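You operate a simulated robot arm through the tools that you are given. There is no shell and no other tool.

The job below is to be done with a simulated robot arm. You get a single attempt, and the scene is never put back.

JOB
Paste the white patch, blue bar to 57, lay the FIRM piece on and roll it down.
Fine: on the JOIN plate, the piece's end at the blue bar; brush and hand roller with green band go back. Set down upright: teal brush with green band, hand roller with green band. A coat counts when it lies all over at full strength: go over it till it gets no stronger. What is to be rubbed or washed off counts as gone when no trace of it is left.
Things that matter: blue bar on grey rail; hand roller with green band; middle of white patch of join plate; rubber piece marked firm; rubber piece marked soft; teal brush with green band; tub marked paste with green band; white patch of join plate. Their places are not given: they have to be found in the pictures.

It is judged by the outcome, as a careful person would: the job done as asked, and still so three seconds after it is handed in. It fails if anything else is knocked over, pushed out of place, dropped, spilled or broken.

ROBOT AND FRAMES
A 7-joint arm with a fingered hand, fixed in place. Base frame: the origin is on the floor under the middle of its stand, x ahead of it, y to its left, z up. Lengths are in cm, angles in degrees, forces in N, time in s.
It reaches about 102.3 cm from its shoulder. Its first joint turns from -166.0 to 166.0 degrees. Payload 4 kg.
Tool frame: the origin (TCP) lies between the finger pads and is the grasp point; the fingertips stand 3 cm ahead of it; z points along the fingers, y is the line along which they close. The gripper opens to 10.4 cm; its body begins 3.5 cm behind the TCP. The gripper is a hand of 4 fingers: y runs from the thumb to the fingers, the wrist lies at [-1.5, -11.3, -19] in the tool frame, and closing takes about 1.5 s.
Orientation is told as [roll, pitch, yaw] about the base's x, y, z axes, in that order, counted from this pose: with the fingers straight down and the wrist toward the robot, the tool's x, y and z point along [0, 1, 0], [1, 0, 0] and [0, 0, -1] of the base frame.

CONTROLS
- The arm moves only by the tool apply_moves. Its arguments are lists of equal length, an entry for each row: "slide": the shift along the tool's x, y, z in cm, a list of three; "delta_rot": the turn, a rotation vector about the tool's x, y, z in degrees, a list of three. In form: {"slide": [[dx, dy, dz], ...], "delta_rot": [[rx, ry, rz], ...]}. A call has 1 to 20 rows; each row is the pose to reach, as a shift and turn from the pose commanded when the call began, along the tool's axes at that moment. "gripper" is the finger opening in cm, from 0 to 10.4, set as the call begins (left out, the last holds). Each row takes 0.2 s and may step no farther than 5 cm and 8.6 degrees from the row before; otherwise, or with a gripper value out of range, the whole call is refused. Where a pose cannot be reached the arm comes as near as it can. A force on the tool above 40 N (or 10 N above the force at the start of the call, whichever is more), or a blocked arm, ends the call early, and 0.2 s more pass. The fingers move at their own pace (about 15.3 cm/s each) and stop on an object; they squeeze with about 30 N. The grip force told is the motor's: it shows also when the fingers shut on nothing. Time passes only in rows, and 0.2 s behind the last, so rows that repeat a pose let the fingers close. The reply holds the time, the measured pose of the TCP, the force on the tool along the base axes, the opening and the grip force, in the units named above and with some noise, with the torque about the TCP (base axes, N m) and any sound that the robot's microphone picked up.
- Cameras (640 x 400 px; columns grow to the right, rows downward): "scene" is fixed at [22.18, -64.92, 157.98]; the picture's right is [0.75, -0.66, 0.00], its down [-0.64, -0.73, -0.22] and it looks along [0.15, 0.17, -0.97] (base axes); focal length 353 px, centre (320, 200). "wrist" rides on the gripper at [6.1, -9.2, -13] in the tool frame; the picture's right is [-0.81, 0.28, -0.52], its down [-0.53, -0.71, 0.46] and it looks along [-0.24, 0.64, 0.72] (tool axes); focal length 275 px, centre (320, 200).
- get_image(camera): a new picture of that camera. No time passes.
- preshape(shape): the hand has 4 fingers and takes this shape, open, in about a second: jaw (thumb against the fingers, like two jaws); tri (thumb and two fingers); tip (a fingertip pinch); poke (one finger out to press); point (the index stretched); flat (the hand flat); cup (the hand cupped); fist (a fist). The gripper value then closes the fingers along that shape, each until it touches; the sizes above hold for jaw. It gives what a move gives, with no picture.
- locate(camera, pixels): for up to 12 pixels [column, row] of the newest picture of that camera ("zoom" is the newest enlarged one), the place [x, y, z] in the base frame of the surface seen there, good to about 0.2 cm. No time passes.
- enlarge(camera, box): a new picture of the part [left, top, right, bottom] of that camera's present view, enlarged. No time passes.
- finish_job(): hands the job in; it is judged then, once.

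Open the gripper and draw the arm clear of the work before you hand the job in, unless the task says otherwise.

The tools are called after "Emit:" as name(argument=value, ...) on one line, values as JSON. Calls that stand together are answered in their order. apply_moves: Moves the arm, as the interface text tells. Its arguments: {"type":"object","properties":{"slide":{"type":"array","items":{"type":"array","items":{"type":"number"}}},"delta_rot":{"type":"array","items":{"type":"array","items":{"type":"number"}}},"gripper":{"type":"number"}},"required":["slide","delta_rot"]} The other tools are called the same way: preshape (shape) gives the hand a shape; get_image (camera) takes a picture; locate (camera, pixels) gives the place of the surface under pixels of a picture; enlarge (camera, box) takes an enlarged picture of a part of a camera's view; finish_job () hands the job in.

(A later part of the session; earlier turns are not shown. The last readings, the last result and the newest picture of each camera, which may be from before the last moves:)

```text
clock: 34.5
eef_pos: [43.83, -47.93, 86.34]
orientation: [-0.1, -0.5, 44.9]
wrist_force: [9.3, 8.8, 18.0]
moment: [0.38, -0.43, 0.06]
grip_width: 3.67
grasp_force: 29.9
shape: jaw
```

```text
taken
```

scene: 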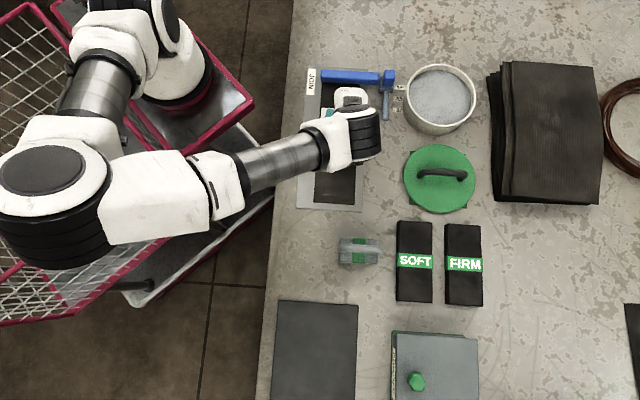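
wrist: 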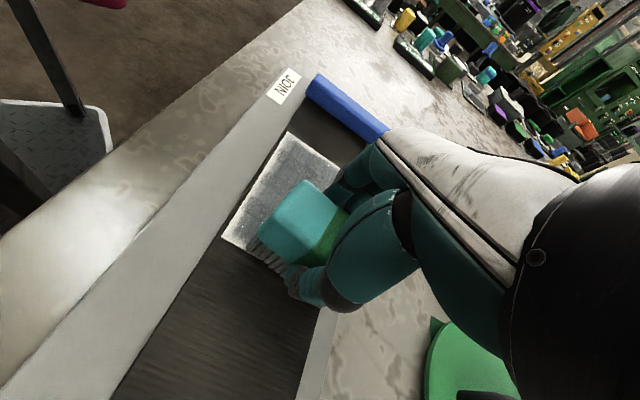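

Contact is good but a bit hard (18 N with 13 N friction). I ease up 0.1 cm, cross to v≈62.4 and stroke back up along the low-v edge.

Emit:
apply_moves(slide=[[0, 0, -0.12], [0.8, 0, -0.12], [1.6, 0, -0.12], [2.4, 0, -0.12], [2.4, 1.5, -0.12], [2.4, 3.0, -0.12], [2.4, 4.5, -0.12], [2.4, 6.0, -0.12], [2.4, 7.5, -0.12], [2.4, 9.0, -0.12], [2.4, 10.5, -0.12], [2.4, 11.8, -0.12], [2.4, 11.8, -0.12]], delta_rot=[[0, 0, 0], [0, 0, 0], [0, 0, 0], [0, 0, 0], [0, 0, 0], [0, 0, 0], [0, 0, 0], [0, 0, 0], [0, 0, 0], [0, 0, 0], [0, 0, 0], [0, 0, 0], [0, 0, 0]])

Emit:
enlarge(camera="wrist", box=[100, 200, 340, 400])

```text
clock: 37.3
eef_pos: [50.62, -38.01, 86.43]
orientation: [-0.1, -0.4, 44.8]
wrist_force: [0.4, -0.1, -1.0]
moment: [-0.03, -0.01, 0.01]
grip_width: 3.51
grasp_force: 30.0
shape: jaw
```

```text
2.00 times, centred on (220, 300) of wrist
```

zoom: 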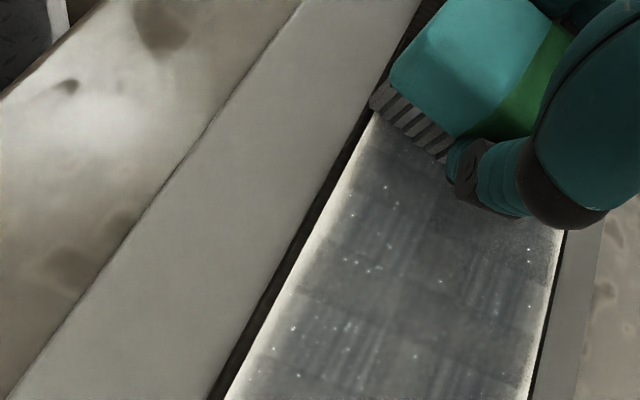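

The coat is darker and the low-v border thinner. I level the hand again, press lightly (TCP z≈86.25) and repeat: down along v≈62.5, then across the near end and back at v≈63.8.

Emit:
apply_moves(slide=[[0, 0, 0.1], [0, 0, 0.18], [0.2, -1.6, 0.18], [0.2, -3.2, 0.18], [0.2, -4.8, 0.18], [0.2, -6.4, 0.18], [0.2, -8.0, 0.18], [0.2, -9.6, 0.18], [0.2, -11.2, 0.18], [0.2, -12.2, 0.18], [0.2, -12.2, 0.18]], delta_rot=[[0.14, 0.14, 0], [0.28, 0.28, 0], [0.28, 0.28, 0], [0.28, 0.28, 0], [0.28, 0.28, 0], [0.28, 0.28, 0], [0.28, 0.28, 0], [0.28, 0.28, 0], [0.28, 0.28, 0], [0.28, 0.28, 0], [0.28, 0.28, 0]])

Emit:
enlarge(camera="wrist", box=[160, 100, 400, 340])

```text
clock: 39.7
eef_pos: [41.94, -46.38, 86.09]
orientation: [0.2, -0.1, 44.9]
wrist_force: [14.7, 15.8, 26.3]
moment: [0.67, -0.76, 0.11]
grip_width: 3.84
grasp_force: 30.4
shape: jaw
```

```text
1.67 times, centred on (280, 220) of wrist
```

zoom: 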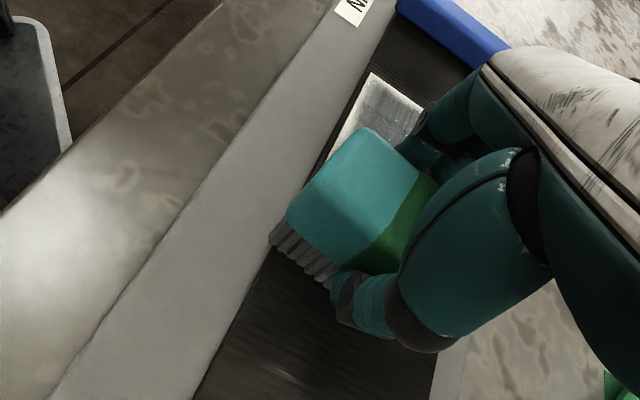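

The force rose to 26 N and the brush is tilting in the fingers, so I lift off at once and look at the brush and the patch.

Emit:
apply_moves(slide=[[0, 0.3, -0.4], [0, 0.3, -1.5], [0, 0.3, -5], [0, 0.3, -9], [0, 0.3, -9]], delta_rot=[[0, 0, 0], [0, 0, 0], [0, 0, 0], [0, 0, 0], [0, 0, 0]])

Emit:
get_image(camera="wrist")

Emit:
enlarge(camera="scene", box=[280, 60, 420, 220])

```text
clock: 40.9
eef_pos: [41.86, -46.39, 95.04]
orientation: [0.3, -0.1, 44.8]
wrist_force: [-0.7, -0.8, -0.6]
moment: [0.01, 0.01, -0.02]
grip_width: 3.57
grasp_force: 29.5
shape: jaw
```

```text
taken
```

wrist: 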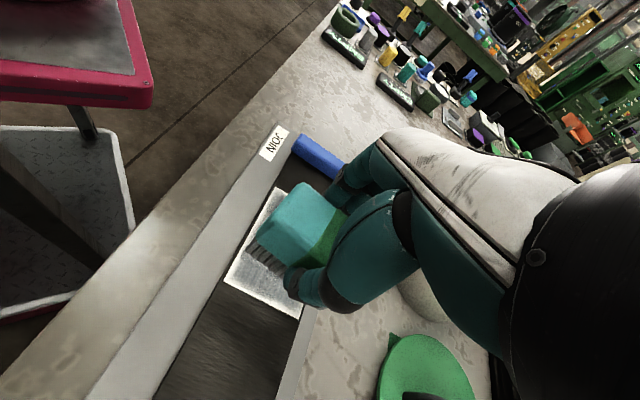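

```text
2.50 times, centred on (350, 140) of scene
```

zoom: 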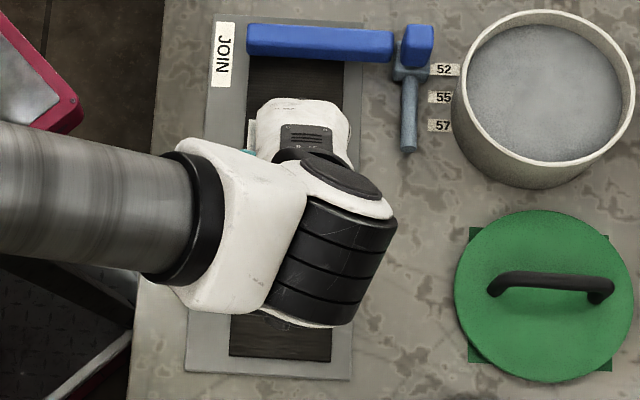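

The brush is only slightly tilted. I zoom on the patch in this wrist view to judge the coat.

Emit:
enlarge(camera="wrist", box=[210, 170, 350, 330])

```text
2.50 times, centred on (280, 250) of wrist
```

zoom: 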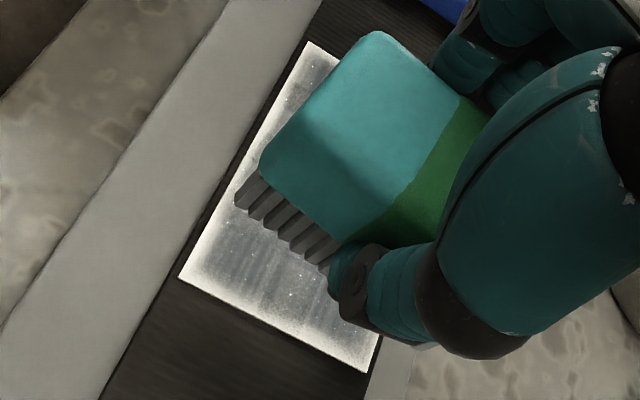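

The near end and corners are still pale, so the brush is probably low on paste. I carry it back over the tub, turning to yaw 0 on the way.

Emit:
apply_moves(slide=[[0, 0, -3], [-3.9, 2.5, -3], [-7.8, 5.0, -3], [-11.8, 7.6, -3], [-15.7, 10.1, -3], [-19.6, 12.6, -3], [-22, 14.2, -3], [-23.5, 15.15, -3], [-23.5, 15.15, -3]], delta_rot=[[0, 0, 0], [0, 0, 7], [0, 0, 14], [0, 0, 21], [0, 0, 28], [0, 0, 35], [0, 0, 42], [0, 0, 45], [0, 0, 45]])

Emit:
get_image(camera="wrist")

Emit:
enlarge(camera="scene", box=[280, 60, 420, 220])

```text
clock: 42.9
eef_pos: [69.31, -52.36, 98.28]
orientation: [0.2, 0.1, -0.2]
wrist_force: [-0.1, 0.6, -1.5]
moment: [0.02, -0.01, -0.03]
grip_width: 3.55
grasp_force: 30.1
shape: jaw
```

```text
taken
```

wrist: 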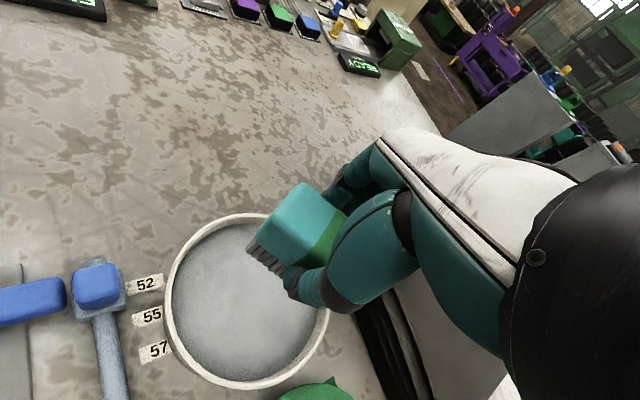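

```text
2.50 times, centred on (350, 140) of scene
```

zoom: 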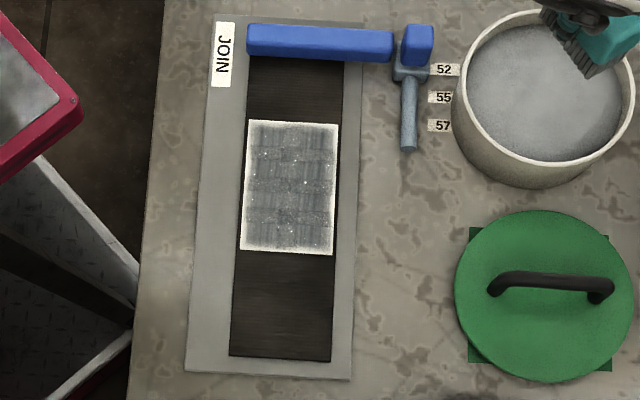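

With the view clear, the coat is grey with a pale border all round and speckles. I zoom in closer on the patch before re-dipping.

Emit:
enlarge(camera="scene", box=[312, 100, 366, 168])

```text
5.88 times, centred on (339, 134) of scene
```

zoom: 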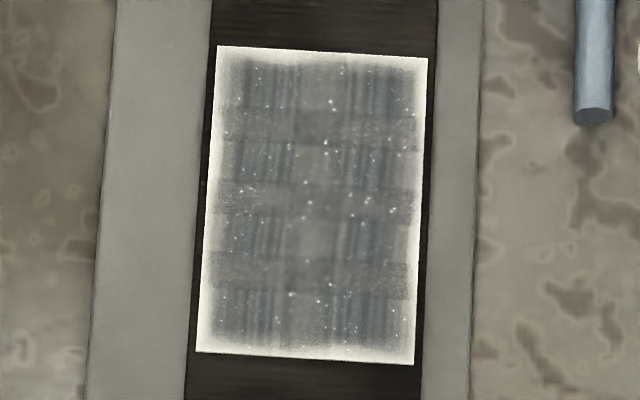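

I dip again, lowering gently to touch the paste at TCP z≈89.6, then lift.

Emit:
apply_moves(slide=[[0, 0, 4], [0, 0, 7], [0, 0, 8.2], [0, 0, 8.5], [0, 0, 8.65], [0, 0, 8.7], [0, 0, 8.7]], delta_rot=[[0, 0, 0], [0, 0, 0], [0, 0, 0], [0, 0, 0], [0, 0, 0], [0, 0, 0], [0, 0, 0]])

Emit:
enlarge(camera="wrist", box=[160, 160, 400, 400])

```text
clock: 44.5
eef_pos: [69.32, -52.23, 89.52]
orientation: [0.1, 0.2, -0.1]
wrist_force: [-0.3, 1.9, 9.5]
moment: [0.08, -0.01, 0.05]
grip_width: 3.56
grasp_force: 29.8
shape: jaw
```

```text
1.67 times, centred on (280, 280) of wrist
```

zoom: 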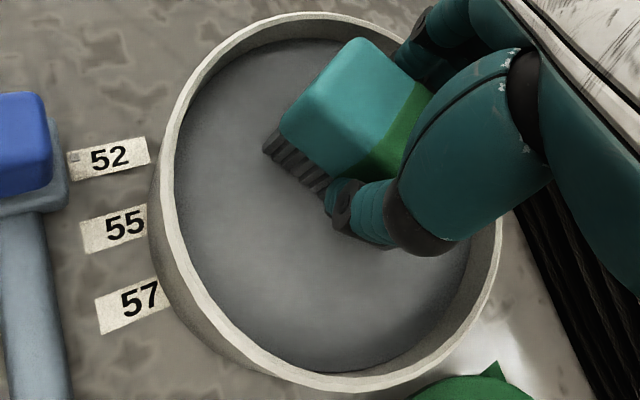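

Good light contact (9.5 N) with the paste. I lift and go back over the patch's upper corner (u≈8.8, v≈62.4), turning to yaw +45, down to z≈87.5.

Emit:
apply_moves(slide=[[0, 0, -1], [0, 0, -4.5], [0, 0, -8.6], [2.4, -3.16, -8.6], [4.8, -6.32, -8.6], [7.2, -9.48, -8.6], [9.6, -12.63, -8.6], [12.0, -15.8, -8.6], [14.4, -18.95, -8.6], [14.4, -18.95, -4.5], [14.4, -18.95, -0.5], [14.4, -18.95, 2.0], [14.4, -18.95, 2.0]], delta_rot=[[0, 0, 0], [0, 0, 0], [0, 0, 0], [0, 0, -7.5], [0, 0, -15], [0, 0, -22.5], [0, 0, -30], [0, 0, -37.5], [0, 0, -45], [0, 0, -45], [0, 0, -45], [0, 0, -45], [0, 0, -45]])

Emit:
enlarge(camera="wrist", box=[100, 200, 340, 400])

```text
clock: 47.3
eef_pos: [50.36, -37.8, 87.43]
orientation: [0.2, 0.0, 44.8]
wrist_force: [0.5, -1.0, -1.4]
moment: [0.03, 0.03, -0.01]
grip_width: 3.51
grasp_force: 30.2
shape: jaw
```

```text
2.00 times, centred on (220, 300) of wrist
```

zoom: 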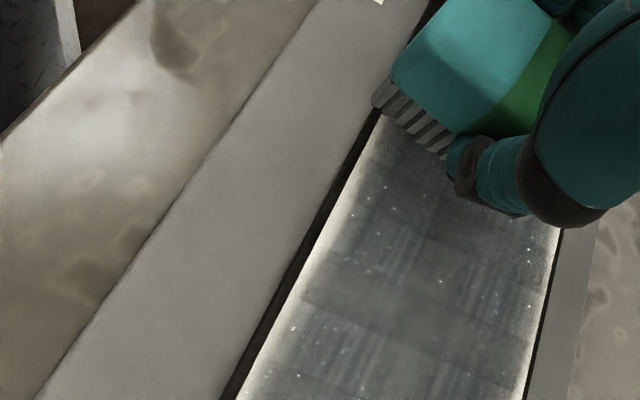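

I lower to a light contact (z≈86.35) and stroke along v≈62.4 toward the near end, then read force.

Emit:
apply_moves(slide=[[0, 0.4, 0.6], [0, 0.4, 0.95], [0, 0.4, 1.1], [0, -1.2, 1.1], [0, -2.8, 1.1], [0, -4.4, 1.1], [0, -6.0, 1.1], [0, -7.6, 1.1], [0, -9.2, 1.1], [0, -10.8, 1.1], [0, -12.4, 1.1], [0, -12.4, 1.1]], delta_rot=[[0, 0, 0], [0, 0, 0], [0, 0, 0], [0, 0, 0], [0, 0, 0], [0, 0, 0], [0, 0, 0], [0, 0, 0], [0, 0, 0], [0, 0, 0], [0, 0, 0], [0, 0, 0]])

Emit:
enlarge(camera="wrist", box=[160, 100, 400, 340])

```text
clock: 49.9
eef_pos: [41.68, -46.73, 86.31]
orientation: [0.2, -0.1, 44.9]
wrist_force: [1.4, 1.0, 1.6]
moment: [0.07, -0.09, -0.01]
grip_width: 3.53
grasp_force: 30.0
shape: jaw
```

```text
1.67 times, centred on (280, 220) of wrist
```

zoom: 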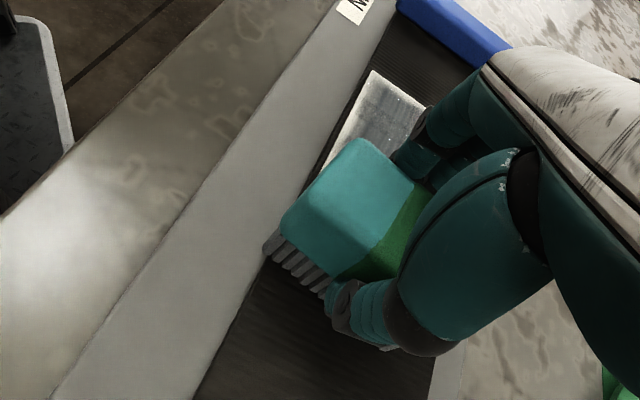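

Light contact there. I press 0.1 cm more, cross over to v≈65.2, stroke up to u≈9.2, cross back to v≈63.8 and stroke down.

Emit:
apply_moves(slide=[[-0.9, 0, 0.1], [-1.8, 0, 0.1], [-2.7, 0, 0.1], [-2.7, 1.6, 0.1], [-2.7, 3.2, 0.1], [-2.7, 4.8, 0.1], [-2.7, 6.4, 0.1], [-2.7, 8.0, 0.1], [-2.7, 9.6, 0.1], [-2.7, 11.2, 0.1], [-2.7, 12.8, 0.1], [-2.0, 12.8, 0.1], [-1.3, 12.8, 0.1], [-1.3, 11.0, 0.1], [-1.3, 9.2, 0.1], [-1.3, 7.4, 0.1], [-1.3, 5.6, 0.1], [-1.3, 3.8, 0.1], [-1.3, 2.0, 0.1], [-1.3, 0.2, 0.1]], delta_rot=[[0, 0, 0], [0, 0, 0], [0, 0, 0], [0, 0, 0], [0, 0, 0], [0, 0, 0], [0, 0, 0], [0, 0, 0], [0, 0, 0], [0, 0, 0], [0, 0, 0], [0, 0, 0], [0, 0, 0], [0, 0, 0], [0, 0, 0], [0, 0, 0], [0, 0, 0], [0, 0, 0], [0, 0, 0], [0, 0, 0]])

Emit:
get_image(camera="wrist")

Emit:
enlarge(camera="scene", box=[312, 100, 366, 168])

```text
clock: 54.1
eef_pos: [42.76, -47.23, 86.24]
orientation: [0.2, -0.2, 44.9]
wrist_force: [8.5, 6.2, 14.5]
moment: [0.29, -0.41, -0.01]
grip_width: 3.59
grasp_force: 30.0
shape: jaw
```

```text
taken
```

wrist: 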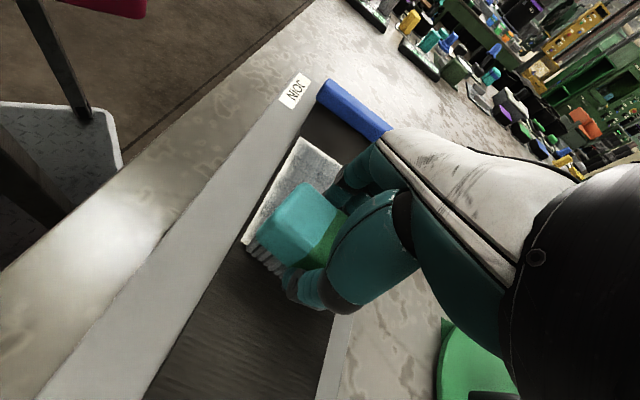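

```text
5.88 times, centred on (339, 134) of scene
```

zoom: 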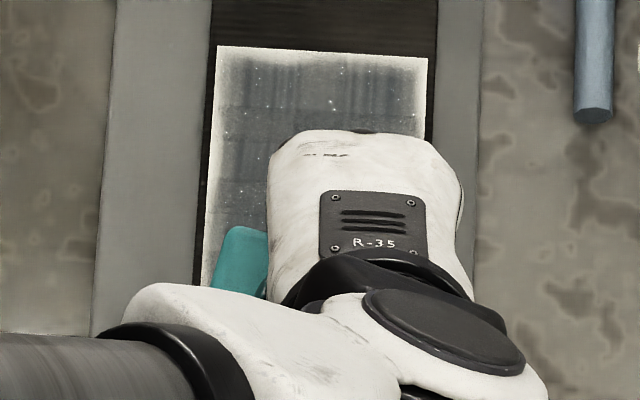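

The coat deepens, with a thin pale rim left. I sweep further over the edges: up with the brush centred at v≈60.8, across the top end, and down at v≈66.8.

Emit:
apply_moves(slide=[[1.0, 0, -0.08], [2.0, 0, -0.08], [2.9, 0, -0.08], [2.9, 1.8, -0.08], [2.9, 3.6, -0.08], [2.9, 5.4, -0.08], [2.9, 7.2, -0.08], [2.9, 9.0, -0.06], [2.9, 10.8, -0.04], [2.9, 12.8, -0.04], [1.4, 12.8, -0.04], [-0.1, 12.8, -0.04], [-1.6, 12.8, -0.04], [-3.2, 12.8, -0.04], [-3.2, 10.8, -0.04], [-3.2, 8.8, -0.06], [-3.2, 6.8, -0.08], [-3.2, 4.8, -0.08], [-3.2, 2.8, -0.08], [-3.2, 0.8, -0.08]], delta_rot=[[0, 0, 0], [0, 0, 0], [0, 0, 0], [0, 0, 0], [0, 0, 0], [0, 0, 0], [0, 0, 0], [0, 0, 0], [0, 0, 0], [0, 0, 0], [0, 0, 0], [0, 0, 0], [0, 0, 0], [0, 0, 0], [0, 0, 0], [0, 0, 0], [0, 0, 0], [0, 0, 0], [0, 0, 0], [0, 0, 0]])

Emit:
enlarge(camera="scene", box=[312, 100, 366, 168])

Emit:
get_image(camera="wrist")

```text
clock: 58.3
eef_pos: [45.37, -48.97, 86.31]
orientation: [0.1, -0.2, 44.8]
wrist_force: [-0.5, 0.3, -0.4]
moment: [0.0, -0.01, -0.02]
grip_width: 3.52
grasp_force: 29.5
shape: jaw
```

```text
5.88 times, centred on (339, 134) of scene
```

zoom: 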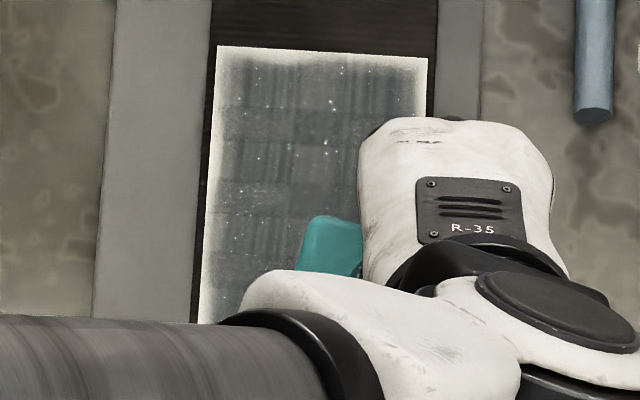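

```text
taken
```

wrist: 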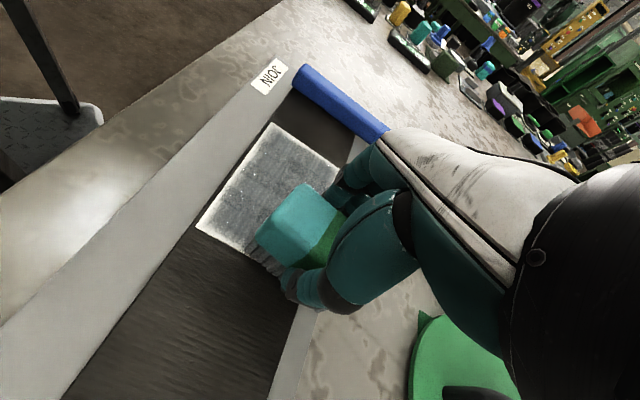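

The coat is darker and the rim thinner. I keep going: light pressure again, strokes at v≈66.2, then v≈63.8, out past both ends.

Emit:
apply_moves(slide=[[0, -1.2, 0], [0.4, -1.2, 0.1], [0.4, 0.6, 0.1], [0.4, 2.4, 0.1], [0.4, 4.2, 0.1], [0.4, 6.0, 0.1], [0.4, 7.8, 0.1], [0.4, 9.6, 0.1], [0.4, 11.4, 0.1], [0.4, 12.6, 0.1], [1.6, 12.6, 0.1], [2.8, 12.6, 0.1], [2.8, 10.8, 0.08], [2.8, 9.0, 0.08], [2.8, 7.2, 0.06], [2.8, 5.4, 0.06], [2.8, 3.6, 0.05], [2.8, 1.8, 0.04], [2.8, 0, 0.03], [2.8, -1.4, 0.02]], delta_rot=[[0, 0, 0], [0, 0, 0], [0, 0, 0], [0, 0, 0], [0, 0, 0], [0, 0, 0], [0, 0, 0], [0, 0, 0], [0, 0, 0], [0, 0, 0], [0, 0, 0], [0, 0, 0], [0, 0, 0], [0, 0, 0], [0, 0, 0], [0, 0, 0], [0, 0, 0], [0, 0, 0], [0, 0, 0], [0, 0, 0]])

Emit:
enlarge(camera="scene", box=[312, 100, 366, 168])

```text
clock: 62.5
eef_pos: [42.52, -48.19, 86.36]
orientation: [0.3, -0.1, 44.8]
wrist_force: [0.5, 0.2, -1.0]
moment: [0.0, -0.01, 0.02]
grip_width: 3.53
grasp_force: 30.4
shape: jaw
```

```text
5.88 times, centred on (339, 134) of scene
```

zoom: 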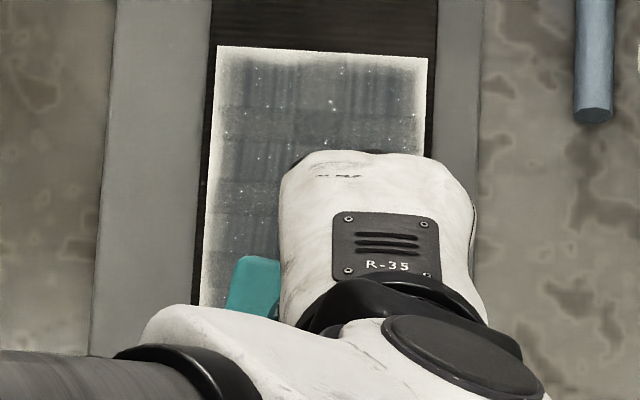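

Lift and go back to the tub for another dip, which also clears the view onto the patch.

Emit:
apply_moves(slide=[[0, 0, -1], [0, 0, -4.5], [0, 0, -8.5], [0, 0, -11.7], [-3.6, 2.7, -11.7], [-7.2, 5.3, -11.7], [-10.9, 8.0, -11.7], [-14.5, 10.7, -11.7], [-18.2, 13.3, -11.7], [-20.5, 15, -11.7], [-21.8, 16.0, -11.7], [-21.8, 16.0, -11.7]], delta_rot=[[0, 0, 0], [0, 0, 0], [0, 0, 0], [0, 0, 0], [0, 0, 7], [0, 0, 14], [0, 0, 21], [0, 0, 28], [0, 0, 35], [0, 0, 42], [0, 0, 45], [0, 0, 45]])

Emit:
enlarge(camera="scene", box=[312, 100, 366, 168])

Emit:
get_image(camera="wrist")

```text
clock: 65.1
eef_pos: [69.27, -52.33, 97.78]
orientation: [0.3, 0.0, -0.2]
wrist_force: [0.3, 0.0, -0.9]
moment: [0.0, -0.01, 0.01]
grip_width: 3.52
grasp_force: 29.4
shape: jaw
```

```text
5.88 times, centred on (339, 134) of scene
```

zoom: 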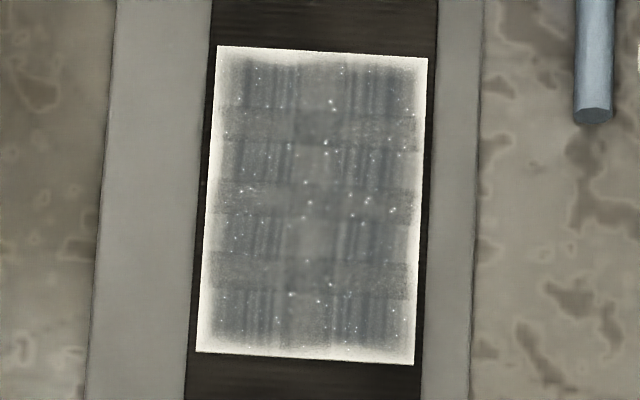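

```text
taken
```

wrist: 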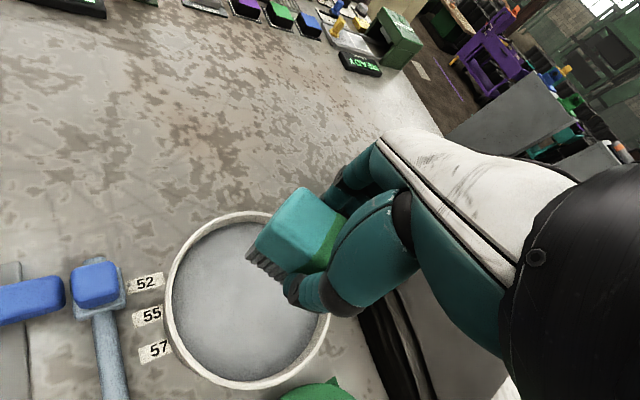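

The clear view shows the coat exactly as before the second dip and its full set of strokes: same tone, same speckles, same soft rim. So it is saturated and gets no stronger. I now carry the brush back above its own place (23.2, −56.2), turning to yaw −45.

Emit:
apply_moves(slide=[[0, 0, -3.5], [-0.4, -4.6, -3.5], [-0.8, -9.2, -3.5], [-1.2, -13.8, -3.5], [-1.6, -18.4, -3.5], [-2.0, -23, -3.5], [-2.4, -27.6, -3.5], [-2.8, -32.2, -3.5], [-3.2, -36.8, -3.5], [-3.6, -41.4, -3.5], [-3.85, -44.5, -3.5], [-3.9, -46.1, -3.5], [-3.9, -46.1, -3.5]], delta_rot=[[0, 0, 0], [0, 0, 4], [0, 0, 8], [0, 0, 12], [0, 0, 16], [0, 0, 20], [0, 0, 24], [0, 0, 28], [0, 0, 32], [0, 0, 37], [0, 0, 42], [0, 0, 44.8], [0, 0, 44.8]])

Emit:
get_image(camera="wrist")

Emit:
get_image(camera="scene")

```text
clock: 67.9
eef_pos: [23.08, -56.1, 101.59]
orientation: [0.2, 0.1, -45.1]
wrist_force: [-0.6, -0.4, -1.4]
moment: [0.02, -0.01, 0.01]
grip_width: 3.48
grasp_force: 29.8
shape: jaw
```

```text
taken
```

wrist: 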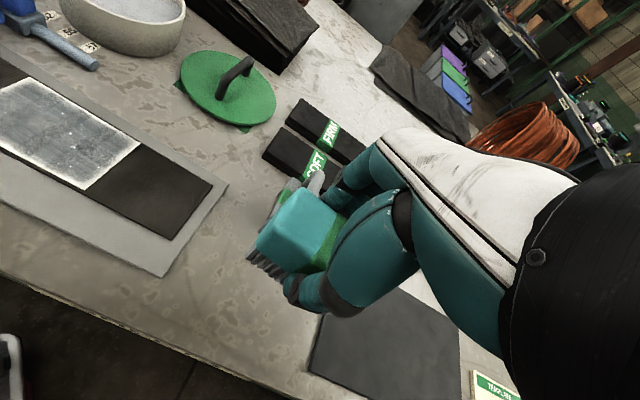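

```text
taken
```

scene: 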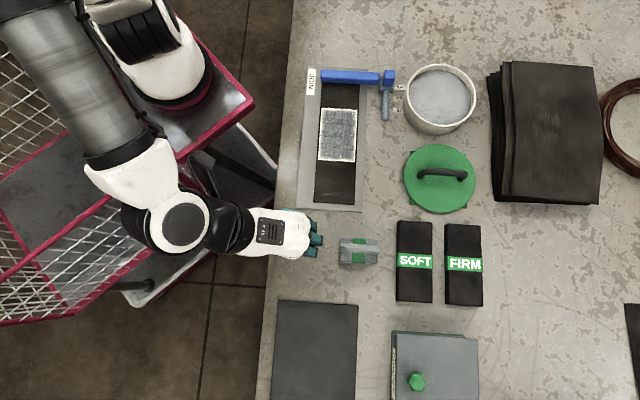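

From here the patch is in good light. I zoom once more into both views to compare its tone before letting go of the brush.

Emit:
enlarge(camera="wrist", box=[0, 60, 160, 200])

Emit:
enlarge(camera="scene", box=[312, 100, 366, 168])

```text
2.86 times, centred on (80, 130) of wrist
```

zoom: 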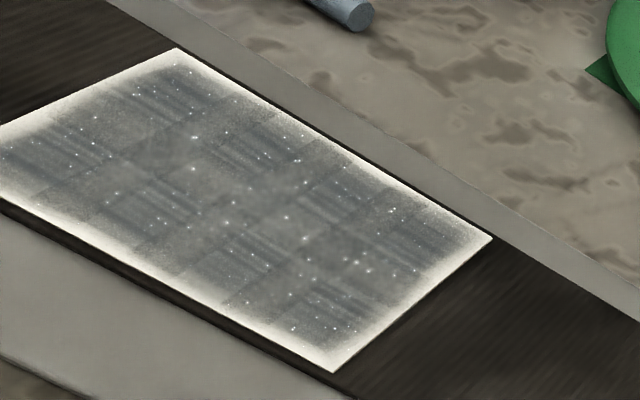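

```text
5.88 times, centred on (339, 134) of scene
```

zoom: 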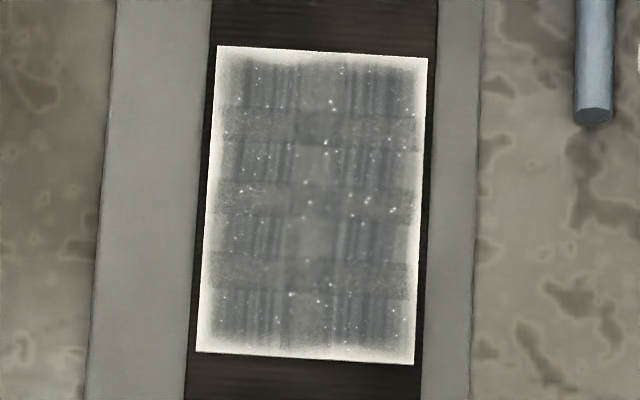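

The rim and pattern are even on all four sides: the coat is complete. I lower the brush to its place, stopping gently near z≈85.3.

Emit:
apply_moves(slide=[[0, 0.1, 4], [0, 0.1, 8], [0, 0.1, 12], [0, 0.1, 14.5], [0, 0.1, 15.7], [0, 0.1, 16.1], [0, 0.1, 16.3], [0, 0.1, 16.3]], delta_rot=[[0, 0, 0], [0, 0, 0], [0, 0, 0], [0, 0, 0], [0, 0, 0], [0, 0, 0], [0, 0, 0], [0, 0, 0]])

```text
clock: 69.7
eef_pos: [23.11, -55.97, 85.27]
orientation: [0.0, 0.2, -44.9]
wrist_force: [1.1, 0.3, -1.0]
moment: [0.0, 0.0, -0.01]
grip_width: 3.49
grasp_force: 29.8
shape: jaw
```

No contact yet at 85.27; I lower a little further in 0.1 cm steps.

Emit:
apply_moves(slide=[[0, 0, 0.1], [0, 0, 0.2], [0, 0, 0.2]], delta_rot=[[0, 0, 0], [0, 0, 0], [0, 0, 0]])

```text
clock: 70.5
eef_pos: [23.16, -56.09, 85.07]
orientation: [-0.1, 0.2, -45.0]
wrist_force: [0.6, 0.5, 8.5]
moment: [-0.07, -0.03, 0.0]
grip_width: 3.54
grasp_force: 29.8
shape: jaw
```

The brush stands on the table (8.5 N). I open the fingers to 8 cm and wait before lifting.

Emit:
apply_moves(slide=[[0, 0, -0.05], [0, 0, -0.05], [0, 0, -0.05], [0, 0, -0.05], [0, 0, -0.05]], delta_rot=[[0, 0, 0], [0, 0, 0], [0, 0, 0], [0, 0, 0], [0, 0, 0]], gripper=8)

Emit:
get_image(camera="wrist")

```text
clock: 71.7
eef_pos: [23.14, -55.99, 84.93]
orientation: [0.1, 0.1, -45.1]
wrist_force: [0.7, -0.6, -0.8]
moment: [0.01, 0.0, -0.02]
grip_width: 7.96
grasp_force: 0.0
shape: jaw
```

```text
taken
```

wrist: 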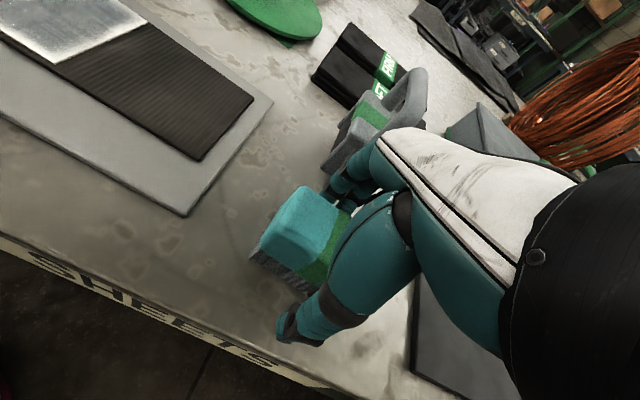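

The brush stands free and upright between the open fingers. I lift straight up 17 cm and check.

Emit:
apply_moves(slide=[[0, 0, -3], [0, 0, -7], [0, 0, -12], [0, 0, -17], [0, 0, -17]], delta_rot=[[0, 0, 0], [0, 0, 0], [0, 0, 0], [0, 0, 0], [0, 0, 0]])

Emit:
get_image(camera="wrist")

```text
clock: 72.9
eef_pos: [23.3, -55.92, 101.98]
orientation: [0.1, 0.2, -45.0]
wrist_force: [-0.3, -0.4, 0.0]
moment: [0.0, -0.01, -0.01]
grip_width: 7.94
grasp_force: 0.1
shape: jaw
```

```text
taken
```

wrist: 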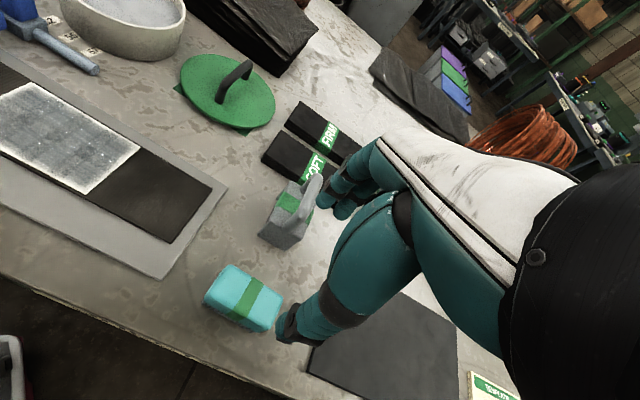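

The brush is back, upright. Next the blue bar: I go to above its knob (u≈16.65, v≈74.1) with yaw +45, so the hand closes along the rail.

Emit:
apply_moves(slide=[[3.3, 1.5, 0], [6.6, 3.0, 0], [9.9, 4.5, 0], [13.2, 6.0, 0], [16.5, 7.5, 0], [19.9, 9.0, 0], [23.2, 10.5, 0], [26.5, 12.0, 0], [29.8, 13.5, 0], [33.1, 15.0, 0], [36.4, 16.6, 0], [39.7, 18.1, 0], [39.7, 18.1, 0]], delta_rot=[[0, 0, -7.5], [0, 0, -15], [0, 0, -22.5], [0, 0, -30], [0, 0, -37.5], [0, 0, -45], [0, 0, -52.5], [0, 0, -60], [0, 0, -67.5], [0, 0, -75], [0, 0, -82.5], [0, 0, -90], [0, 0, -90]])

Emit:
get_image(camera="wrist")

Emit:
get_image(camera="scene")

```text
clock: 75.7
eef_pos: [64.05, -40.81, 101.89]
orientation: [0.2, -0.1, 45.0]
wrist_force: [0.1, 0.5, 0.5]
moment: [0.01, -0.04, 0.0]
grip_width: 8.0
grasp_force: 0.0
shape: jaw
```

```text
taken
```

wrist: 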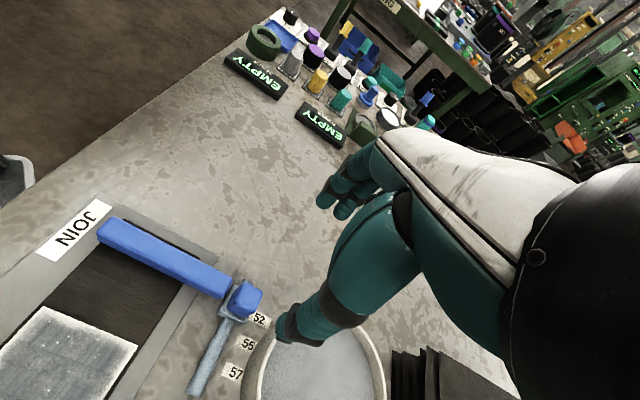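

```text
taken
```

scene: 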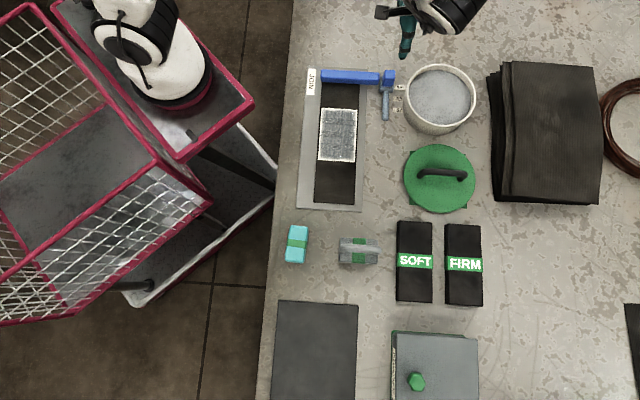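

The knob is seen at wrist pixel (245,300). I zoom in and locate the knob's corners and the slider from this second viewpoint.

Emit:
enlarge(camera="wrist", box=[180, 250, 310, 400])

```text
2.67 times, centred on (245, 325) of wrist
```

zoom: 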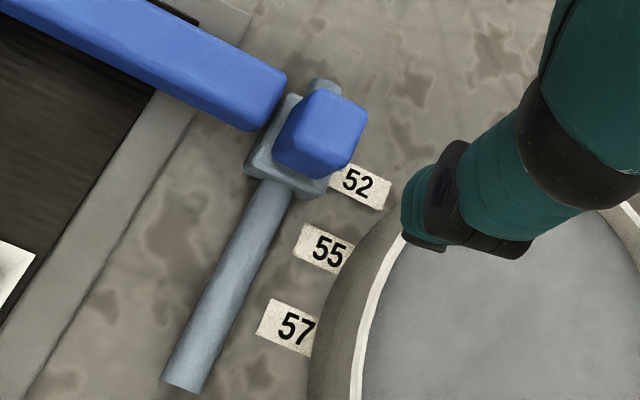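

Emit:
locate(camera="zoom", pixels=[[320, 95], [360, 110], [345, 140], [305, 125], [325, 115], [300, 150], [330, 165], [345, 160], [262, 165], [300, 185], [295, 105], [325, 83]])

Emit:
locate(camera="zoom", pixels=[[360, 182], [326, 250], [290, 325], [275, 85], [250, 125], [285, 95], [262, 110], [185, 385], [270, 190], [90, 20], [60, 50], [240, 50]])

```text
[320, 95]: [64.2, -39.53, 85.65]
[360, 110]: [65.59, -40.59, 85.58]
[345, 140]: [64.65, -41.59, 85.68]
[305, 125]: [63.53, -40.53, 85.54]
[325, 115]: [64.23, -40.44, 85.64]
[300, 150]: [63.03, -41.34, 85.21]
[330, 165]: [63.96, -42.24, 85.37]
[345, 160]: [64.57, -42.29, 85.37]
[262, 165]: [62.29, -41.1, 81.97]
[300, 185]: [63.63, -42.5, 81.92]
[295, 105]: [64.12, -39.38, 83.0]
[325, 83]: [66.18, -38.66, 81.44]
```

```text
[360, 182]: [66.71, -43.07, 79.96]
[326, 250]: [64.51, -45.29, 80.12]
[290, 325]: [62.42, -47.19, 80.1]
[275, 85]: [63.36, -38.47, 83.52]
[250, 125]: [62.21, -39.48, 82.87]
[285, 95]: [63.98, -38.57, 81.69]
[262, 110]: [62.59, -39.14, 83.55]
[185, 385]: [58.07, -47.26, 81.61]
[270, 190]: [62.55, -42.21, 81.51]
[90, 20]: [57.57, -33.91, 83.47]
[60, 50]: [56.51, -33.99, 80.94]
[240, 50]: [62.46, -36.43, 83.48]
```

Both viewpoints agree: knob centre u≈16.6, v≈74.4, mark 57 at u≈10.8. I shift 0.1 cm to centre and lower so the fingertips come to z≈84, beside the knob but above bar and tub level.

Emit:
apply_moves(slide=[[0, 0.15, 4], [0, 0.15, 8], [0, 0.15, 11.5], [0, 0.15, 13.5], [0, 0.15, 14.8], [0, 0.15, 14.8]], delta_rot=[[0, 0, 0], [0, 0, 0], [0, 0, 0], [0, 0, 0], [0, 0, 0], [0, 0, 0]], gripper=7.5)

Emit:
get_image(camera="wrist")

Emit:
enlarge(camera="scene", box=[340, 40, 460, 140])

```text
clock: 77.1
eef_pos: [64.25, -40.33, 87.19]
orientation: [0.2, -0.1, 45.1]
wrist_force: [-0.3, -0.3, -0.2]
moment: [-0.01, 0.0, 0.02]
grip_width: 7.52
grasp_force: 0.0
shape: jaw
```

```text
taken
```

wrist: 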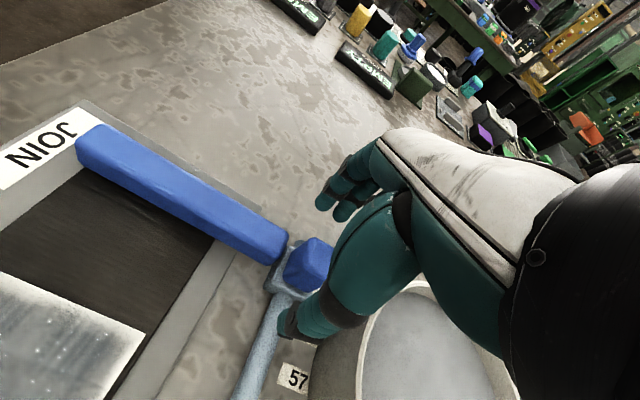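

```text
4.00 times, centred on (400, 90) of scene
```

zoom: 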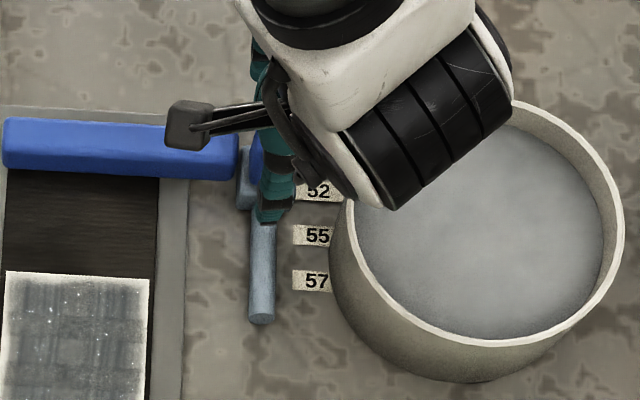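

The knob is between thumb and fingers. I close on it.

Emit:
apply_moves(slide=[[0, 0, 0], [0, 0, 0], [0, 0, 0], [0, 0, 0], [0, 0, 0], [0, 0, 0], [0, 0, 0], [0, 0, 0]], delta_rot=[[0, 0, 0], [0, 0, 0], [0, 0, 0], [0, 0, 0], [0, 0, 0], [0, 0, 0], [0, 0, 0], [0, 0, 0]], gripper=0)

Emit:
get_image(camera="wrist")

```text
clock: 78.9
eef_pos: [64.21, -40.56, 87.21]
orientation: [0.2, -0.1, 44.9]
wrist_force: [-4.7, -4.5, -3.5]
moment: [-0.08, 0.07, -0.03]
grip_width: 2.04
grasp_force: 30.1
shape: jaw
```

```text
taken
```

wrist: 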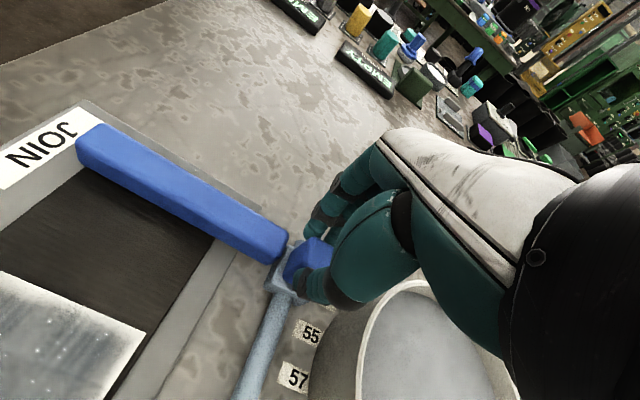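

The knob is held (2.04 cm, 30 N). I slide it 5.9 cm along the rail toward −u in small steps.

Emit:
apply_moves(slide=[[0, -0.5, 0], [0, -1.2, 0], [0, -1.9, 0], [0, -2.6, 0], [0, -3.3, 0], [0, -4.0, 0], [0, -4.7, 0], [0, -5.3, 0], [0, -5.7, 0], [0, -5.9, 0], [0, -5.9, 0], [0, -5.9, 0]], delta_rot=[[0, 0, 0], [0, 0, 0], [0, 0, 0], [0, 0, 0], [0, 0, 0], [0, 0, 0], [0, 0, 0], [0, 0, 0], [0, 0, 0], [0, 0, 0], [0, 0, 0], [0, 0, 0]])

Emit:
get_image(camera="wrist")

Emit:
enlarge(camera="scene", box=[340, 40, 460, 140])

```text
clock: 81.5
eef_pos: [60.01, -44.75, 87.27]
orientation: [0.4, -0.1, 45.1]
wrist_force: [-5.5, 4.3, -8.3]
moment: [0.2, 0.04, 0.07]
grip_width: 2.03
grasp_force: 29.8
shape: jaw
```

```text
taken
```

wrist: 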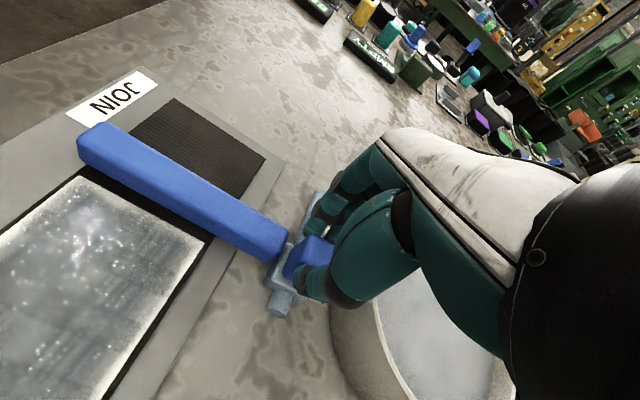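

```text
4.00 times, centred on (400, 90) of scene
```

zoom: 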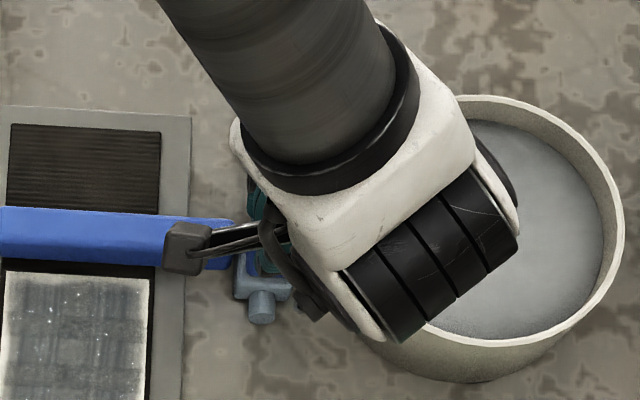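

The bar slid along with the knob; the TCP now reads u≈10.8. I open the fingers to 6 cm and lift straight up to see the bar against the marks.

Emit:
apply_moves(slide=[[0, 0, 0], [0, 0, 0], [0, 0, 0], [0, 0, 0], [0, 0, -2], [0, 0, -5], [0, 0, -9], [0, 0, -13], [0, 0, -13]], delta_rot=[[0, 0, 0], [0, 0, 0], [0, 0, 0], [0, 0, 0], [0, 0, 0], [0, 0, 0], [0, 0, 0], [0, 0, 0], [0, 0, 0]], gripper=6)

Emit:
enlarge(camera="wrist", box=[180, 230, 330, 400])

```text
clock: 83.5
eef_pos: [60.14, -44.97, 100.24]
orientation: [0.2, -0.2, 45.0]
wrist_force: [-0.4, -0.9, 0.8]
moment: [-0.04, -0.02, 0.0]
grip_width: 5.94
grasp_force: 0.1
shape: jaw
```

```text
2.35 times, centred on (255, 315) of wrist
```

zoom: 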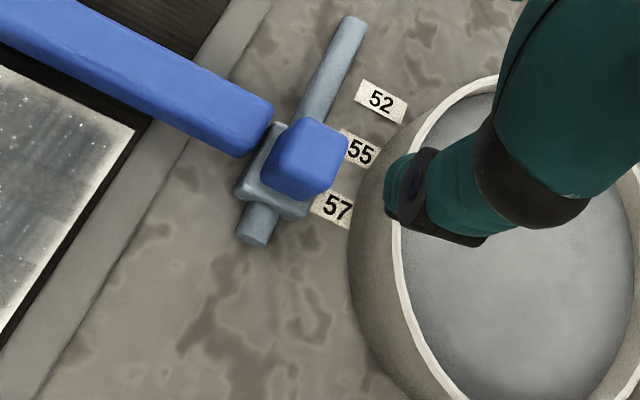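

I locate the slider front, knob corners, bar faces and the 57 mark in this zoom.

Emit:
locate(camera="zoom", pixels=[[335, 207], [360, 152], [380, 102], [245, 190], [300, 212], [300, 125], [342, 145], [320, 190], [270, 165], [240, 150], [270, 105], [262, 130]])

Emit:
locate(camera="zoom", pixels=[[128, 130], [60, 20], [140, 40], [100, 78], [180, 120], [155, 40], [120, 95], [305, 155], [255, 240], [345, 20], [100, 90], [200, 130]])

```text
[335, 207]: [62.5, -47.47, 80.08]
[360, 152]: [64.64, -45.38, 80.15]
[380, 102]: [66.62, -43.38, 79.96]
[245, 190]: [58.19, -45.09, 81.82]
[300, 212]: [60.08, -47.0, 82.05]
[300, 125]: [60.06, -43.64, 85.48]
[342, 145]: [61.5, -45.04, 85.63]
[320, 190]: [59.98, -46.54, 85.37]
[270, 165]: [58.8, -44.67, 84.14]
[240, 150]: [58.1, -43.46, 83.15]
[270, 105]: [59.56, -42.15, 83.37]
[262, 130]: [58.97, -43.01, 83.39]
```

```text
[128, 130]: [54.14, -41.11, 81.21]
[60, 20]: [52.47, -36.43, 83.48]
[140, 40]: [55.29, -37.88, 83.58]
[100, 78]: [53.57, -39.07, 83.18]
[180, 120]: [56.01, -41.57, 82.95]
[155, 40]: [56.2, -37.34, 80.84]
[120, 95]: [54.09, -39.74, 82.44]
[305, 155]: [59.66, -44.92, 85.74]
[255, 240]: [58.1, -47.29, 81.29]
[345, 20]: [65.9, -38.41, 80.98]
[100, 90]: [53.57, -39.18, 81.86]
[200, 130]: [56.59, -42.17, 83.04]
```

The slider front is now at u≈9.25 and the bar's front face at u≈10.2 (was 15.0 and 16.2), with the knob centre on mark 57: the bar is set. Before fetching the FIRM piece I test whether yaw −45 can be reached over the patch when coming from the present arm posture.

Emit:
apply_moves(slide=[[3.5, -3, 0], [7, -6, 2], [10.6, -8.9, 4], [10.6, -8.9, 4], [10.6, -8.9, 4], [10.6, -8.9, 4], [10.6, -8.9, 4], [10.6, -8.9, 4], [10.6, -8.9, 4], [10.6, -8.9, 4], [10.6, -8.9, 4], [10.6, -8.9, 4], [10.6, -8.9, 4], [10.6, -8.9, 7], [10.6, -8.9, 10], [10.6, -8.9, 12]], delta_rot=[[0, 0, 8], [0, 0, 16], [0, 0, 24], [0, 0, 32], [0, 0, 40], [0, 0, 48], [0, 0, 56], [0, 0, 64], [0, 0, 72], [0, 0, 80], [0, 0, 86], [0, 0, 90], [0, 0, 90], [0, 0, 90], [0, 0, 90], [0, 0, 90]])

Emit:
get_image(camera="scene")

```text
refused: row 2 steps farther than a row can; nothing moved
```

```text
taken
```

scene: 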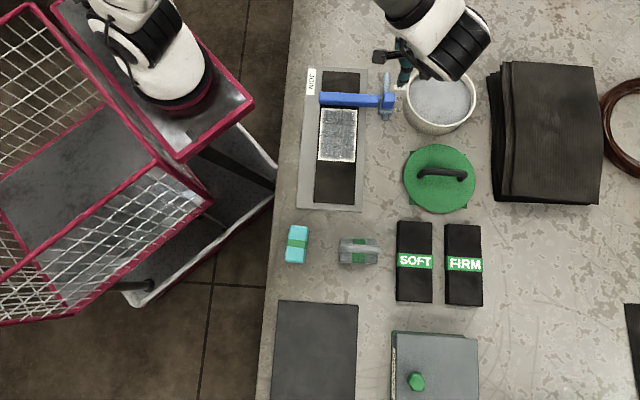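

A row stepped too far; I resend the same test with smaller steps.

Emit:
apply_moves(slide=[[2.6, -2.2, 1], [5.2, -4.4, 2], [7.9, -6.7, 3], [10.6, -8.9, 4], [10.6, -8.9, 4], [10.6, -8.9, 4], [10.6, -8.9, 4], [10.6, -8.9, 4], [10.6, -8.9, 4], [10.6, -8.9, 4], [10.6, -8.9, 4], [10.6, -8.9, 4], [10.6, -8.9, 4], [10.6, -8.9, 7], [10.6, -8.9, 10], [10.6, -8.9, 12]], delta_rot=[[0, 0, 8], [0, 0, 16], [0, 0, 24], [0, 0, 32], [0, 0, 40], [0, 0, 48], [0, 0, 56], [0, 0, 64], [0, 0, 72], [0, 0, 80], [0, 0, 86], [0, 0, 90], [0, 0, 90], [0, 0, 90], [0, 0, 90], [0, 0, 90]])

Emit:
get_image(camera="scene")

```text
clock: 86.9
eef_pos: [46.74, -45.58, 88.59]
orientation: [-0.1, 0.3, -44.9]
wrist_force: [-0.7, 0.7, -0.3]
moment: [-0.01, 0.0, 0.02]
grip_width: 5.98
grasp_force: 0.0
shape: jaw
out of reach, approached as far as the arm can: row 14, 15, 16
```

```text
taken
```

scene: 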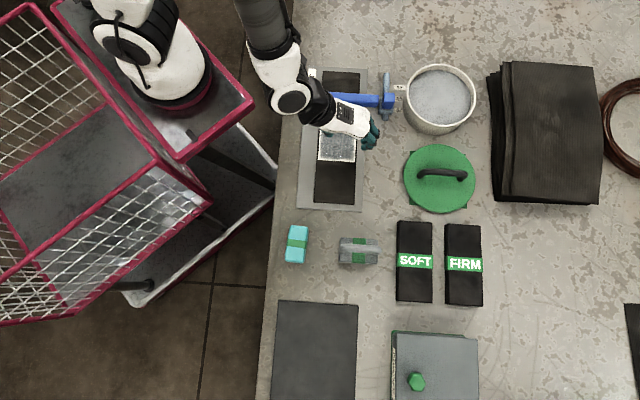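

Still about 2 cm short, so the wrist comes too near the robot's own shoulder in that direction. I locate the robot base column to understand the geometry.

Emit:
locate(camera="scene", pixels=[[170, 105], [205, 85], [150, 90], [130, 40], [180, 40], [150, 10], [110, 20], [190, 110], [270, 20], [290, 90], [320, 105], [250, 30]])

```text
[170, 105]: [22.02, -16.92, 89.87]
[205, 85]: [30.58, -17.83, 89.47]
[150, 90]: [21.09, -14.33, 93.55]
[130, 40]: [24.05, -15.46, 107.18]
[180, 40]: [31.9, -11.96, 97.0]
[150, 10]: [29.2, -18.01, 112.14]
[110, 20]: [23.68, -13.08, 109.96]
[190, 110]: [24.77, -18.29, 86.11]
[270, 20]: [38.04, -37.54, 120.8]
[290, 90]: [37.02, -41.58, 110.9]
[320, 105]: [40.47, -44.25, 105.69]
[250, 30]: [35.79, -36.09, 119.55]
```

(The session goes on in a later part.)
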